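You operate a simulated robot arm through the tools that you are given. There is no shell and no other tool. Be economical: measure what you need, move in short steps, check, and stop when the job is done.

You run a simulated robot arm. Do the job below in one go: nothing can be reset, and whatever is moved stays where it is left.

## Task
Put one of the cans from the door end of the concrete bench on the beige square tile there.

The check looks at the end state, three seconds after you hand in, the way a careful person would. Anything else that was tipped, shoved, dropped, spilled or broken makes it a failure.

## Robot
A 6-joint arm with a two-finger parallel gripper, fixed in place. Base frame: the origin is at the foot of the arm, x ahead of it, y to its left, z up; the work surface is at about z = 0. Units: mm, rad, N and s.
With the tool pointing down near the work surface it reaches from about 140 to 580 mm from the base axis. Its first joint turns from -1.152 to 1.152 rad. Payload 2.1 kg.
Tool frame: the origin (TCP) lies between the finger pads and is the grasp point; the fingertips stand 30 mm ahead of it; z points along the fingers, y is the line along which they close. The gripper opens to 94 mm. The fingers are 28 mm wide and 10 mm thick; the gripper's body (50 by 96 mm) begins 55 mm behind the TCP.
Orientation is that of the tool frame in the base frame, as a unit quaternion [w, x, y, z]. With the fingers straight down and closing along the base's y, the tool's x points along the base's -x, its y along +y and its z along -z.

## Interface
- The arm moves only by the tool arm_command. Its argument "moves" is one flat list of numbers, 7 for each row, row after row: the closure, from 0 (fully open) to 1 (shut), then the shift along the tool's x, y, z in mm, then the turn, a rotation vector about the tool's x, y, z in rad. In form: [fingers, tx, ty, tz, rx, ry, rz, fingers, tx, ty, tz, rx, ry, rz, ...]. A call has 1 to 20 rows; each row is the pose to reach, as a shift and turn from the pose commanded when the call began, along the tool's axes at that moment. Rows are played at 5 a second. More than 50 mm and 0.15 rad between two rows, or a gripper value outside its range, and nothing of the call is played. A pose out of reach is approached as far as the arm can. The call stops where the force on the tool passes 40 N (or 10 N more than at its start, if that is more) or the arm is blocked; 0.2 s more then pass. Each finger travels about 72 mm/s and halts on what it meets, pressing with about 26 N; the grip force reading is that of the motor and also rises with nothing between the fingers. The clock runs only during rows and for 0.2 s after the last one: add rows that repeat a pose to give the fingers time. The reply holds the time, the measured pose of the TCP, the force on the tool along the base axes, the opening and the grip force, in the units named above and with some noise, and new pictures: "views" is both (left out), scene, wrist or none.
- Cameras (640 x 400 px; columns grow to the right, rows downward): "scene" is fixed at [45.7, -365.8, 476.3]; the picture's right is [0.84, -0.54, 0.00], its down [-0.34, -0.53, -0.77] and it looks along [0.42, 0.65, -0.63] (base axes); focal length 226 px, centre (320, 200). "wrist" rides on the gripper at [-37, 0, -58] in the tool frame; the picture's right is [0.00, -1.00, 0.00], its down [0.97, 0.00, -0.24] and it looks along [0.24, 0.00, 0.97] (tool axes); focal length 218 px, centre (320, 200).
- probe_pixels(camera, pixels): there is no depth. For up to 12 entries [column, row, z] of the newest picture of that camera ("zoom" is the newest enlarged one), the place [x, y] in the base frame at which the ray of that pixel passes the height z, good to about 3 mm. It takes no simulated time.
- inspect(camera, box): a new picture of the part [left, top, right, bottom] of that camera's present view, enlarged. It takes no simulated time.
- job_done(): hands the job in; it is judged then, once.

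Go step by step. Measure first, check grasps and placings, and put right what went wrong. The budget is 60 turns and 120 pictures, counting those below and the enlarged ones. Unless the task says otherwise, let go and move clear before handing in, and close with one line.

The tools are called after "Request:" as name(argument=value, ...) on one line, values as JSON. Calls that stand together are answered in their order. arm_command: Moves the arm, as the interface text tells. Its arguments: {"type":"object","properties":{"moves":{"type":"array"},"views":{"type":"string","enum":["both","scene","wrist","none"]}},"required":["moves"]} The other tools are called the same way: probe_pixels (camera, pixels) gives the place at which the rays of pixels pass given heights; inspect (camera, box) takes an enlarged picture of a part of a camera's view; job_done () hands the job in.

At the start:

```text
time: 0.0
tool_pos: [339.2, -107.1, 325.4]
tcp_rot: [0.001, -0.001, 1.0, 0.001]
force: [0.6, 0.0, -0.2]
gripper_width: 94.1
grip_force: 0.1
```

scene: 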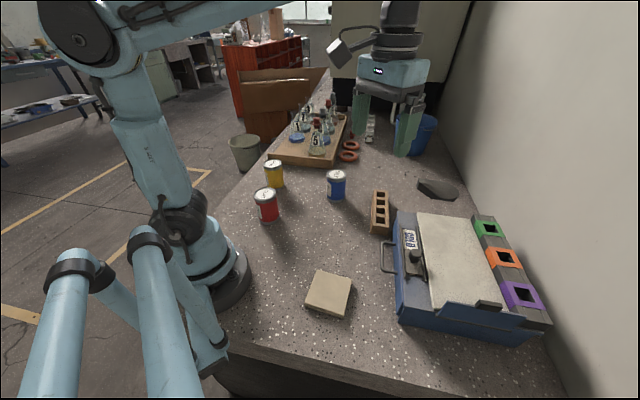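
wrist: 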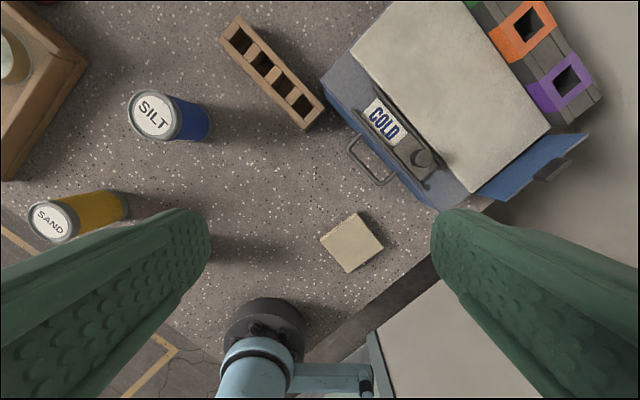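

The scene shows red (266,205), yellow (274,174) and blue (337,186) cans, and a beige tile at (329,293). I'll take an enlarged look and measure them.

Request:
inspect(camera="scene", box=[220, 140, 420, 330])

Request:
inspect(camera="scene", box=[220, 0, 480, 160])

Request:
probe_pixels(camera="scene", pixels=[[265, 193, 60], [268, 220, 0], [337, 174, 60], [337, 200, 0], [273, 164, 60], [276, 187, 0], [318, 270, 10], [356, 278, 10], [345, 317, 10], [305, 305, 10]])

Request:
probe_pixels(camera="wrist", pixels=[[151, 115, 60], [52, 221, 60], [360, 212, 10], [384, 245, 10], [347, 273, 10], [320, 238, 10], [210, 130, 0], [128, 205, 0]])

```text
2.11 times, centred on (320, 235) of scene
```

zoom: 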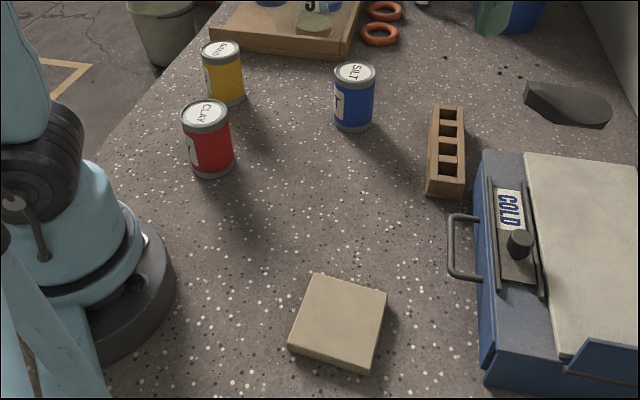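

```text
2.46 times, centred on (350, 80) of scene
```

zoom: 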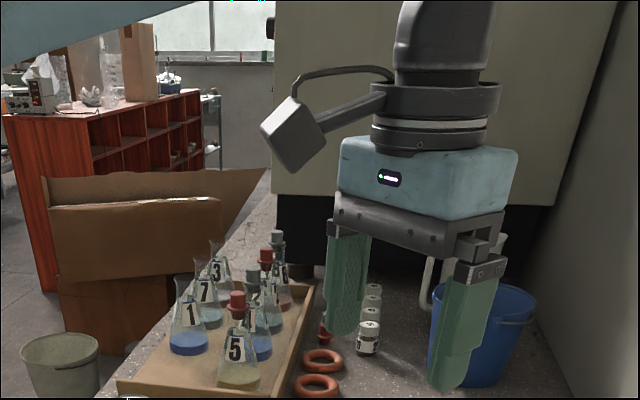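

```text
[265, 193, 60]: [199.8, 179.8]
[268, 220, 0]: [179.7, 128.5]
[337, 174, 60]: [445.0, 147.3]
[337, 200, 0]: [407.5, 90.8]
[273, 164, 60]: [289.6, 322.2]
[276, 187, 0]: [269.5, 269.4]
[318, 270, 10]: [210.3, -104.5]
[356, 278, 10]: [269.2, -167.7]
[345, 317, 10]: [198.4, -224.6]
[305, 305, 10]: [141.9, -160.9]
```

```text
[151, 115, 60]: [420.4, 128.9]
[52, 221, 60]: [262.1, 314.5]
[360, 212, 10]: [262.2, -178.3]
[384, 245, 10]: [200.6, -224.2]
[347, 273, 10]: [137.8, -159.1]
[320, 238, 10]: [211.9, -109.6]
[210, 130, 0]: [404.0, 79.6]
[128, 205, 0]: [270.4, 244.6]
```

The two views triangulate the blue can to about (415,105) with its top near z=93 and a width of about 60 mm. The tile centre is about (204,-166). I'll move above the blue can while staying high.

Request:
probe_pixels(camera="wrist", pixels=[[238, 15, 40], [220, 38, 40], [322, 105, 40], [302, 130, 40], [350, 150, 50], [385, 185, 50], [85, 55, 20]])

Request:
arm_command(moves=[0, -10, 27, 10, 0, 0, 0, 0, -20, 54, 25, 0, 0, 0, 0, -30, 81, 40, 0, 0, 0, 0, -40, 108, 55, 0, 0, 0, 0, -50, 135, 70, 0, 0, 0, 0, -60, 162, 85, 0, 0, 0, 0, -70, 189, 95, 0, 0, 0, 0, -76, 212, 105, 0, 0, 0, 0, -76, 212, 105, 0, 0, 0, 0, -76, 212, 105, 0, 0, 0])

```text
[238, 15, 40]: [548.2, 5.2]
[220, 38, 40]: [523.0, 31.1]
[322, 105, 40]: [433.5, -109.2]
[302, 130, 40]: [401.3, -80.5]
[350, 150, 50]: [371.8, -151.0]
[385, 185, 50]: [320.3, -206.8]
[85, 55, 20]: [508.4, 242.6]
```

```text
time: 2.2
tool_pos: [415.3, 104.6, 220.2]
tcp_rot: [0.001, 0.0, 1.0, 0.002]
force: [0.2, 0.4, -0.4]
gripper_width: 94.2
grip_force: 0.2
```

scene: 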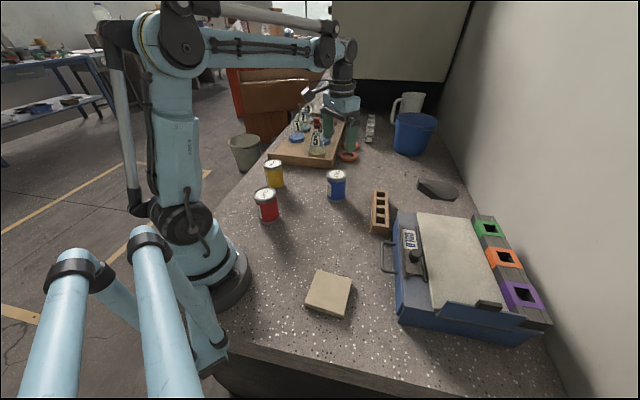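
wrist: 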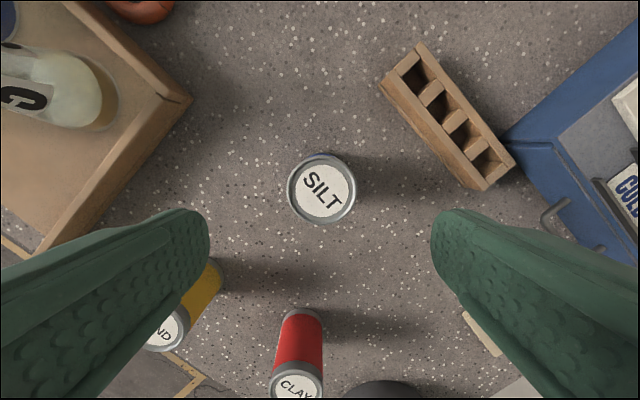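

The can's lid is at (322,188) in the wrist view, so I'm nearly above it. I'll probe the lid edges and the tray corner for clearance.

Request:
probe_pixels(camera="wrist", pixels=[[322, 188, 93], [287, 188, 93], [357, 188, 93], [190, 97, 20], [40, 245, 20], [100, 100, 50], [400, 100, 0]])

```text
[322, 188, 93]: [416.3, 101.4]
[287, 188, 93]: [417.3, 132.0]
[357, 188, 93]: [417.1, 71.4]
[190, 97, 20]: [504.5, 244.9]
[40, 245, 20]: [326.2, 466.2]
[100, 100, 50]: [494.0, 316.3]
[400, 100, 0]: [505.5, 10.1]
```

The can centre is (417,102) with a diameter of about 61 mm, and the tray is well clear. I'll descend to z≈55 with the fingers open.

Request:
arm_command(moves=[0, -1, -3, 25, 0, 0, 0, 0, -1, -3, 50, 0, 0, 0, 0, -1, -3, 75, 0, 0, 0, 0, -1, -3, 100, 0, 0, 0, 0, -1, -3, 120, 0, 0, 0, 0, -1, -3, 140, 0, 0, 0, 0, -1, -3, 155, 0, 0, 0, 0, -1, -3, 165, 0, 0, 0, 0, -1, -3, 165, 0, 0, 0])

```text
time: 4.2
tool_pos: [416.3, 101.0, 55.7]
tcp_rot: [0.0, -0.001, 1.0, 0.001]
force: [0.5, -0.1, -0.3]
gripper_width: 94.2
grip_force: 0.2
```

scene: 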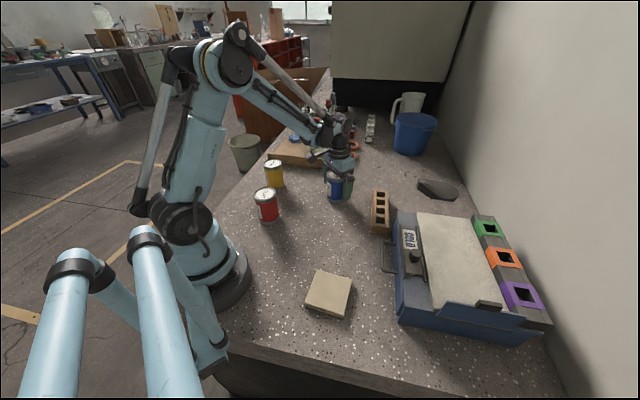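
wrist: 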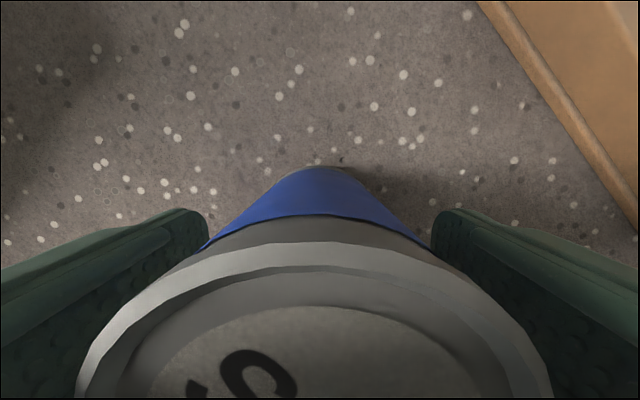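

The can sits centred between the fingers. I'll close on it and give the fingers time.

Request:
arm_command(moves=[0.2, 0, 0, 0, 0, 0, 0, 0.4, 0, 0, 0, 0, 0, 0, 0.6, 0, 0, 0, 0, 0, 0, 1, 0, 0, 0, 0, 0, 0, 1, 0, 0, 0, 0, 0, 0], views="wrist")

```text
time: 5.4
tool_pos: [417.2, 101.5, 55.9]
tcp_rot: [0.001, -0.001, 1.0, 0.001]
force: [0.2, -0.1, -0.1]
gripper_width: 62.8
grip_force: 25.6
```

wrist: 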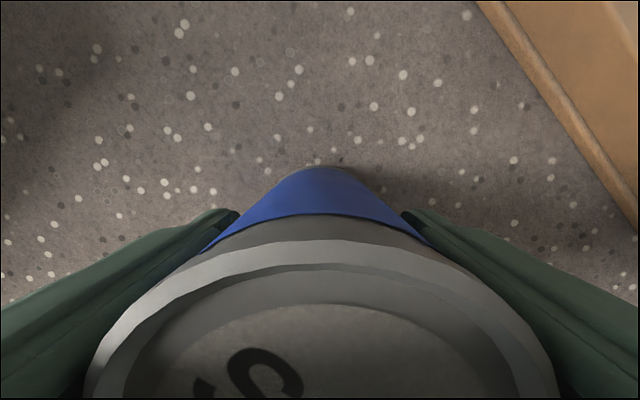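

The gripper holds at 62.8 mm with 25.6 N. I'll lift straight up and check for slip.

Request:
arm_command(moves=[1, 0, 0, -10, 0, 0, 0, 1, 0, 0, -25, 0, 0, 0, 1, 0, 0, -45, 0, 0, 0, 1, 0, 0, -70, 0, 0, 0, 1, 0, 0, -95, 0, 0, 0, 1, 0, 0, -115, 0, 0, 0, 1, 0, 0, -125, 0, 0, 0, 1, 0, 0, -125, 0, 0, 0])

```text
time: 7.2
tool_pos: [414.3, 101.9, 181.7]
tcp_rot: [0.002, -0.001, 1.0, 0.0]
force: [-0.2, 0.1, -3.5]
gripper_width: 63.5
grip_force: 25.8
```

scene: 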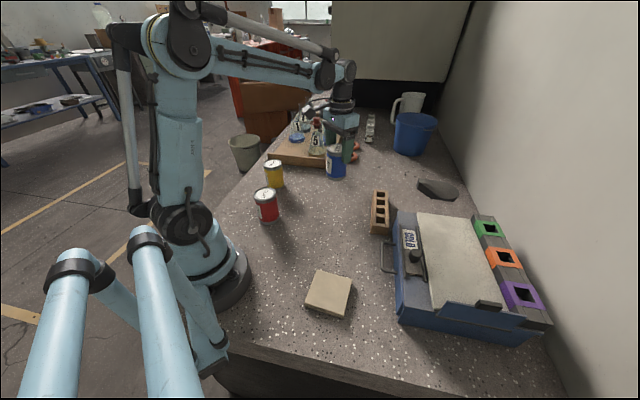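
wrist: 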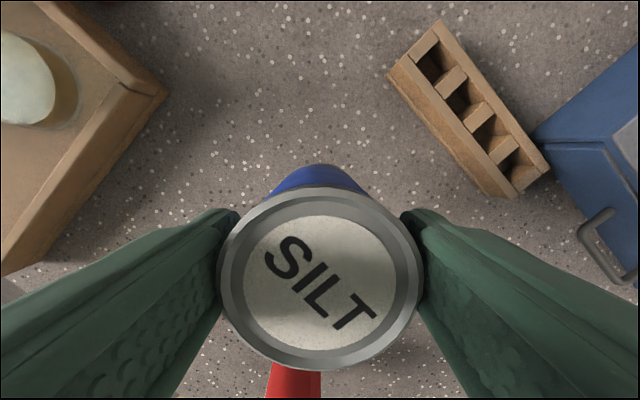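

The lid now spans columns 218–424 in the wrist view, much smaller than before the lift, so the can has slipped down in the fingers. I'll measure how far before doing anything else.

Request:
probe_pixels(camera="wrist", pixels=[[218, 270, 180], [424, 270, 180], [218, 270, 190], [424, 270, 190], [218, 270, 170], [424, 270, 170], [322, 278, 180]])

Request:
inspect(camera="scene", box=[290, 90, 390, 190])

```text
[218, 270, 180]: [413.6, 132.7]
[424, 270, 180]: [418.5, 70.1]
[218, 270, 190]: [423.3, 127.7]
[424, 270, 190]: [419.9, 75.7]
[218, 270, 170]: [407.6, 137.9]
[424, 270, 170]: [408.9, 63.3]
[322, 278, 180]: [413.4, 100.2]
```

```text
4.00 times, centred on (340, 140) of scene
```

zoom: 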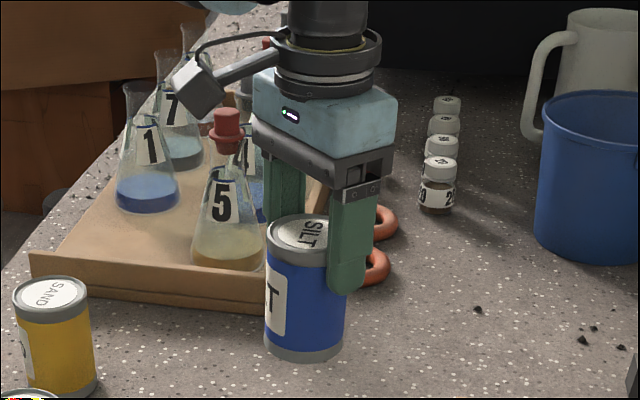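

The lid is at z≈181, so the can slid about 38 mm and its bottom is near z≈90. I'll lower it gently towards the bench and see whether it is still slipping.

Request:
arm_command(moves=[1, 0, 0, 5, 0, 0, 0, 1, 0, 0, 15, 0, 0, 0, 1, 0, 0, 27, 0, 0, 0, 1, 0, 0, 40, 0, 0, 0, 1, 0, 0, 52, 0, 0, 0, 1, 0, 0, 62, 0, 0, 0, 1, 0, 0, 70, 0, 0, 0])

```text
time: 8.8
tool_pos: [416.1, 101.3, 109.4]
tcp_rot: [0.001, -0.001, 1.0, 0.001]
force: [-0.3, 1.0, -4.5]
gripper_width: 63.6
grip_force: 26.4
```

scene: 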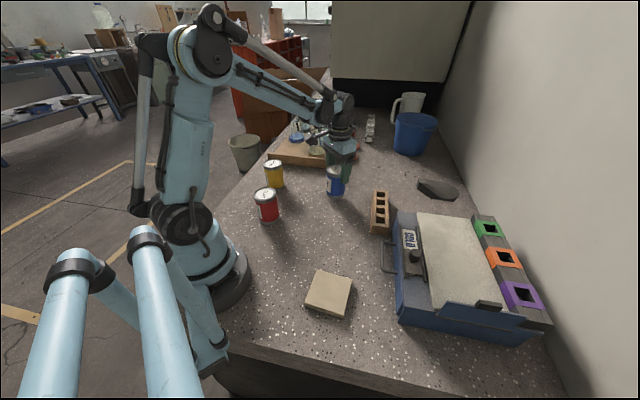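
wrist: 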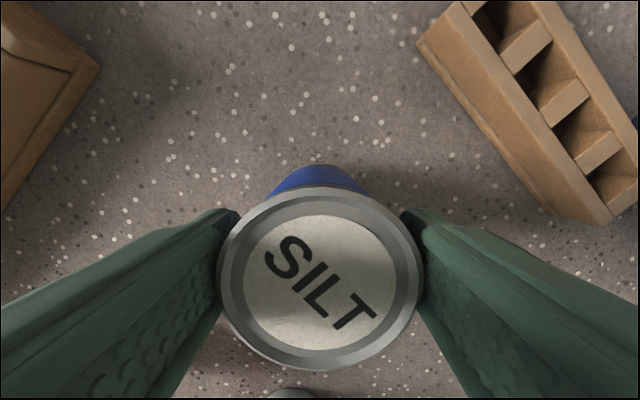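

The lid looks identical in the wrist view (218–424), so the grip is now stable and the can bottom is about 18 mm up. I'll raise it 45 mm gently and go halfway towards the tile slowly.

Request:
arm_command(moves=[1, 0, 0, -5, 0, 0, 0, 1, 0, 0, -14, 0, 0, 0, 1, 0, 0, -24, 0, 0, 0, 1, 0, 0, -34, 0, 0, 0, 1, 0, 0, -42, 0, 0, 0, 1, 3, -4, -45, 0, 0, 0, 1, 10, -13, -45, 0, 0, 0, 1, 20, -25, -45, 0, 0, 0, 1, 32, -40, -45, 0, 0, 0, 1, 44, -55, -45, 0, 0, 0, 1, 56, -70, -45, 0, 0, 0, 1, 68, -85, -45, 0, 0, 0, 1, 80, -100, -45, 0, 0, 0, 1, 91, -114, -45, 0, 0, 0, 1, 99, -124, -45, 0, 0, 0, 1, 104, -130, -45, 0, 0, 0, 1, 106, -133, -45, 0, 0, 0])

```text
time: 12.4
tool_pos: [310.0, -30.6, 156.6]
tcp_rot: [0.002, -0.001, 1.0, 0.0]
force: [0.0, -0.4, -4.1]
gripper_width: 63.5
grip_force: 26.1
```

scene: 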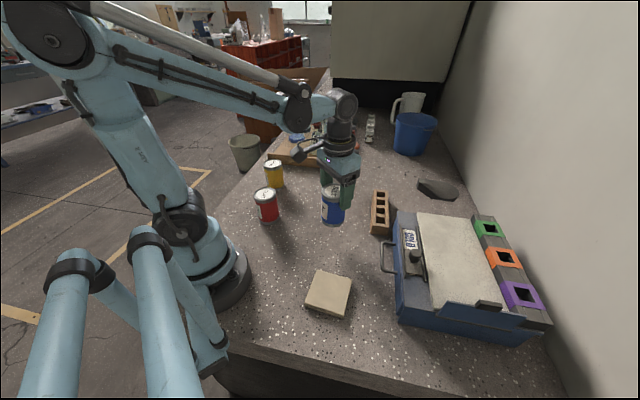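
wrist: 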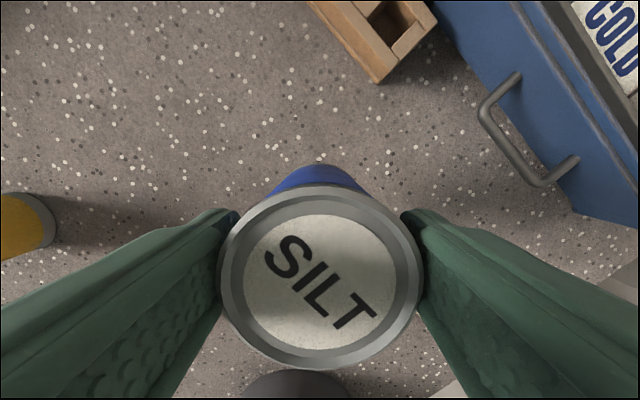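

The lid is unchanged and the grip steady at 63.5 mm. I'll carry on to above the tile centre at about (204,-167).

Request:
arm_command(moves=[1, 3, -4, 0, 0, 0, 0, 1, 10, -13, 0, 0, 0, 0, 1, 20, -26, 0, 0, 0, 0, 1, 32, -41, 0, 0, 0, 0, 1, 44, -56, 0, 0, 0, 0, 1, 56, -72, 0, 0, 0, 0, 1, 68, -87, 0, 0, 0, 0, 1, 80, -102, 0, 0, 0, 0, 1, 91, -117, 0, 0, 0, 0, 1, 99, -127, 0, 0, 0, 0, 1, 104, -133, 0, 0, 0, 0, 1, 106, -136, 0, 0, 0, 0, 1, 106, -136, 0, 0, 0, 0])

```text
time: 15.2
tool_pos: [204.6, -166.5, 155.3]
tcp_rot: [0.001, -0.001, 1.0, 0.0]
force: [-0.2, 0.1, -4.5]
gripper_width: 63.4
grip_force: 25.8
```

scene: 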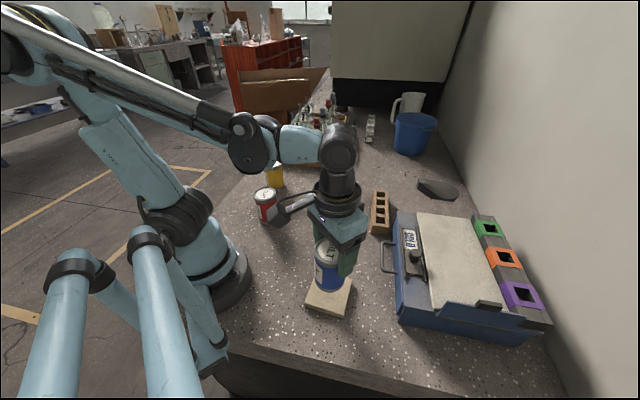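
wrist: 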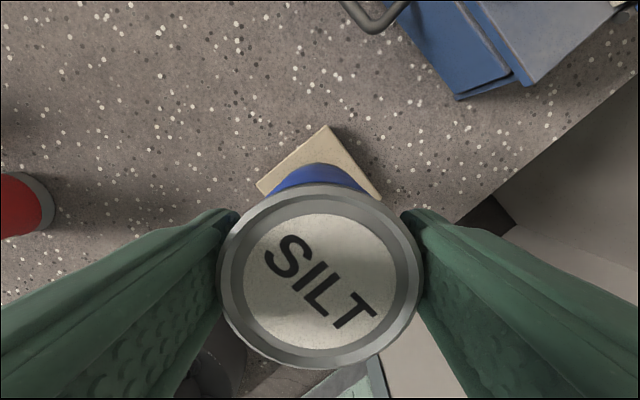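

I'm over the tile, with its far corner at (328,125) and left corner at (256,188) in the wrist view. I'll verify its position from here.

Request:
probe_pixels(camera="wrist", pixels=[[328, 125, 15], [256, 188, 15], [383, 197, 15], [328, 125, 20], [256, 188, 20]])

Request:
inspect(camera="scene", box=[280, 200, 380, 330])

```text
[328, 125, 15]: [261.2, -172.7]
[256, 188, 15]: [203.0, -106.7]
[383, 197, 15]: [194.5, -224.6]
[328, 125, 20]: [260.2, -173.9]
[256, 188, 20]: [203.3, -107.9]
```

```text
3.08 times, centred on (330, 265) of scene
```

zoom: 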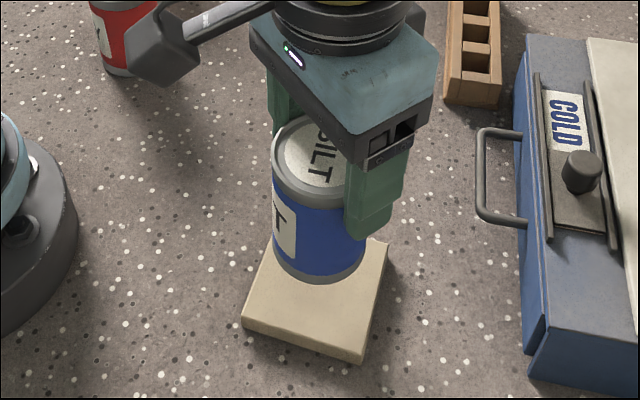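

The left and right corners give a tile centre of about (200,-166). I'll shift 3 mm and lower slowly to near contact.

Request:
arm_command(moves=[1, 2, 0, 6, 0, 0, 0, 1, 3, 0, 14, 0, 0, 0, 1, 3, 0, 22, 0, 0, 0, 1, 3, 0, 28, 0, 0, 0, 1, 3, 0, 32, 0, 0, 0, 1, 3, 0, 34, 0, 0, 0, 1, 3, 0, 36, 0, 0, 0, 1, 3, 0, 36, 0, 0, 0])

Request:
inspect(camera="scene", box=[280, 220, 380, 330])

```text
time: 17.0
tool_pos: [201.7, -167.8, 118.0]
tcp_rot: [0.001, -0.001, 1.0, 0.001]
force: [0.4, -0.4, -4.1]
gripper_width: 63.5
grip_force: 25.8
```

scene: 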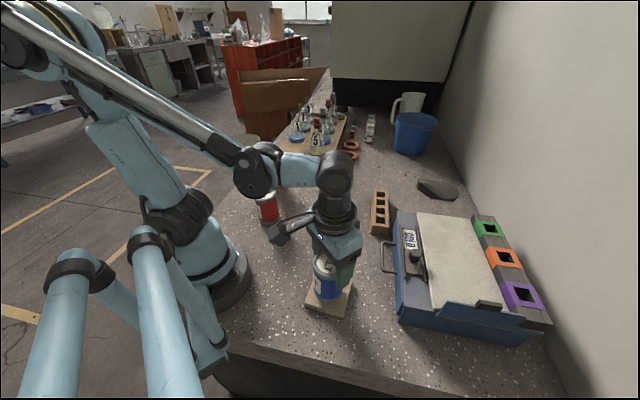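
wrist: 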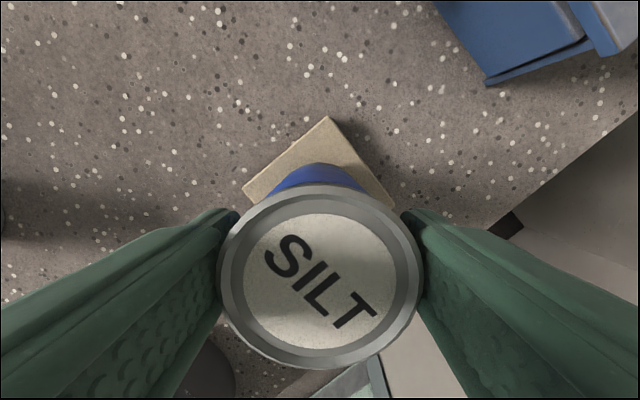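

```text
3.64 times, centred on (330, 275) of scene
```

zoom: 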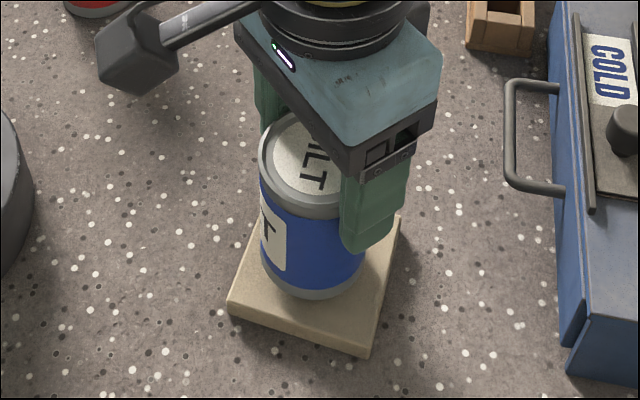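

There's no contact yet (force −4.1 N, just the weight). I'll lower in small steps and watch for the force to change.

Request:
arm_command(moves=[1, 0, 0, 1, 0, 0, 0, 1, 0, 0, 2, 0, 0, 0, 1, 0, 0, 3, 0, 0, 0, 1, 0, 0, 4, 0, 0, 0, 1, 0, 0, 5, 0, 0, 0, 1, 0, 0, 5, 0, 0, 0], views="none")

```text
time: 18.4
tool_pos: [202.8, -166.9, 114.2]
tcp_rot: [0.0, 0.0, 1.0, 0.001]
force: [0.3, 0.0, -4.0]
gripper_width: 63.5
grip_force: 26.0
```

There's still no contact, so I'll keep lowering.

Request:
arm_command(moves=[1, 0, 0, 1, 0, 0, 0, 1, 0, 0, 2, 0, 0, 0, 1, 0, 0, 3, 0, 0, 0, 1, 0, 0, 3, 0, 0, 0], views="none")

```text
time: 19.4
tool_pos: [201.7, -166.7, 111.0]
tcp_rot: [0.001, -0.001, 1.0, 0.0]
force: [0.3, 0.0, -4.7]
gripper_width: 63.4
grip_force: 25.9
```

Request:
arm_command(moves=[1, 0, 0, 1, 0, 0, 0, 1, 0, 0, 2, 0, 0, 0, 1, 0, 0, 3, 0, 0, 0, 1, 0, 0, 3, 0, 0, 0], views="wrist")

Request:
inspect(camera="scene", box=[290, 240, 370, 320])

```text
time: 20.4
tool_pos: [202.6, -166.4, 108.9]
tcp_rot: [0.001, -0.001, 1.0, 0.001]
force: [-6.8, 4.7, 16.0]
gripper_width: 63.4
grip_force: 25.6
```

wrist: 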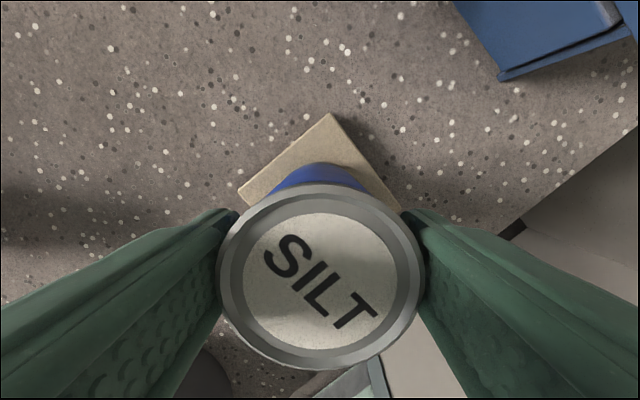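

```text
5.00 times, centred on (330, 280) of scene
```

zoom: 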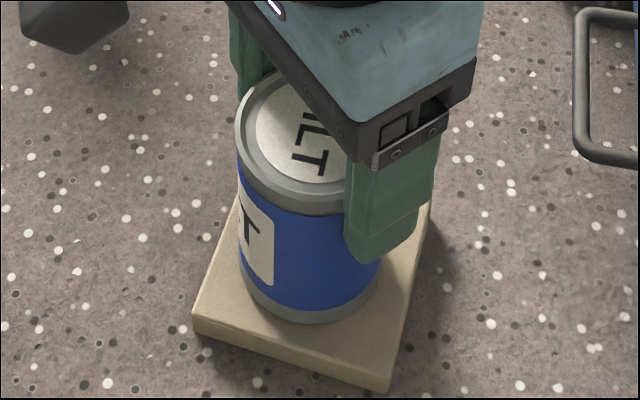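

Contact: the force jumped to +16 N with the can standing on the tile. I'll ease up 1.5 mm to unload it, then open slowly.

Request:
arm_command(moves=[1, 0, 0, -1, 0, 0, 0, 1, 0, 0, -1.5, 0, 0, 0, 1, 0, 0, -1.5, 0, 0, 0], views="none")

```text
time: 21.2
tool_pos: [203.1, -166.6, 110.1]
tcp_rot: [0.001, 0.0, 1.0, 0.0]
force: [0.1, -0.8, -3.9]
gripper_width: 63.4
grip_force: 25.5
```

The force is back to the can's weight, so it's at most a millimetre up. I'll lower 1 mm and open.

Request:
arm_command(moves=[1, 0, 0, 0.5, 0, 0, 0, 1, 0, 0, 1, 0, 0, 0, 0.3, 0, 0, 1, 0, 0, 0, 0.2, 0, 0, 1, 0, 0, 0, 0.1, 0, 0, 1, 0, 0, 0, 0, 0, 0, 1, 0, 0, 0, 0, 0, 0, 1, 0, 0, 0])

```text
time: 22.8
tool_pos: [202.8, -166.6, 110.0]
tcp_rot: [0.001, 0.0, 1.0, 0.0]
force: [-0.2, 0.3, 0.6]
gripper_width: 94.0
grip_force: 0.2
```

scene: 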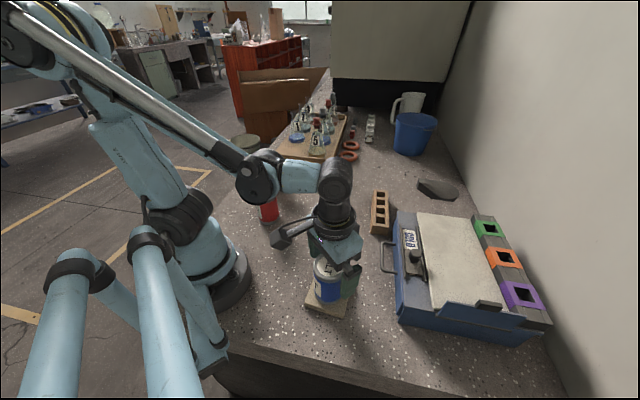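
wrist: 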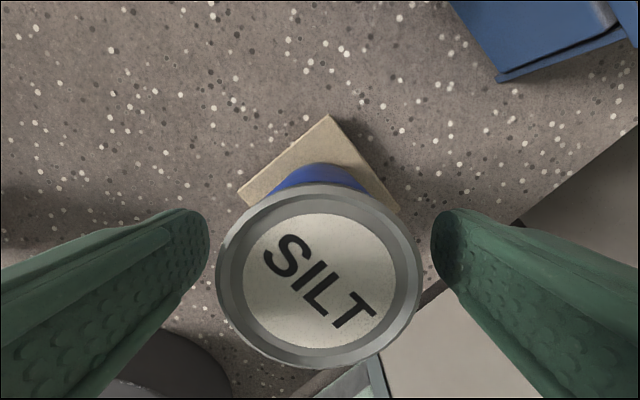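

The fingers are fully open and the can stands free. I'll rise straight up to clear it.

Request:
arm_command(moves=[0, 0, 0, -10, 0, 0, 0, 0, 0, 0, -30, 0, 0, 0, 0, 0, 0, -55, 0, 0, 0, 0, 0, 0, -80, 0, 0, 0, 0, 0, 0, -110, 0, 0, 0, 0, -20, 20, -140, 0, 0, 0, 0, -40, 50, -160, 0, 0, 0, 0, -60, 80, -170, 0, 0, 0, 0, -80, 110, -170, 0, 0, 0])

Request:
inspect(camera="scene", box=[280, 230, 380, 330])

```text
time: 24.8
tool_pos: [280.5, -57.8, 278.9]
tcp_rot: [0.001, 0.0, 1.0, 0.0]
force: [0.0, 0.3, 0.2]
gripper_width: 94.0
grip_force: 0.1
```

scene: 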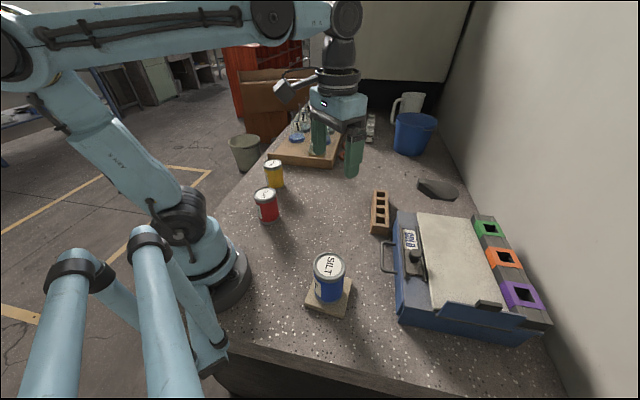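
wrist: 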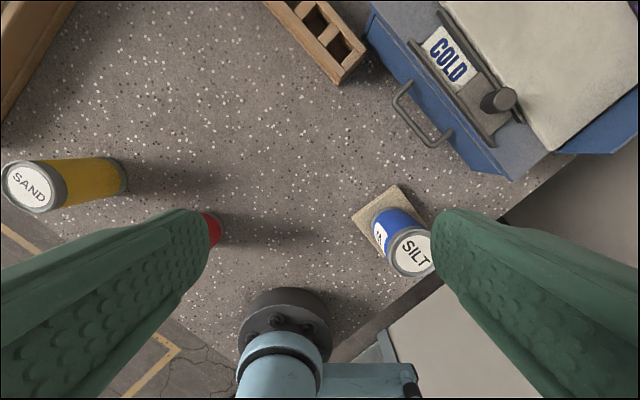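

```text
4.00 times, centred on (330, 280) of scene
```

zoom: 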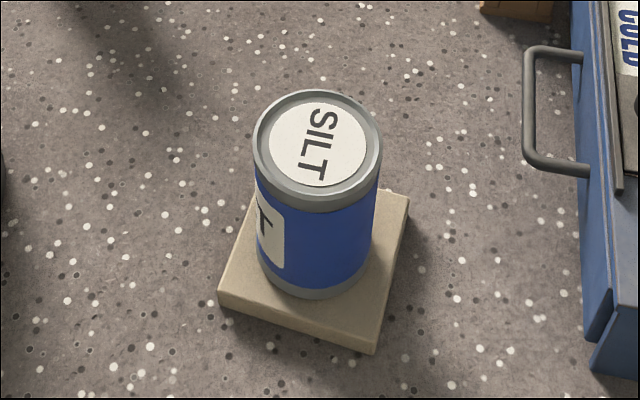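

The blue can stands upright and well inside the tile, at (328,280) in the scene view. The other items look undisturbed and the arm is clear, so I'm handing in.

Request:
job_done()

```text
The job is handed in.
```

The blue SILT can is standing upright on the beige tile with the gripper released and clear; it slid about 38 mm in the fingers during the lift but then held, and nothing else looked disturbed in the final pictures.
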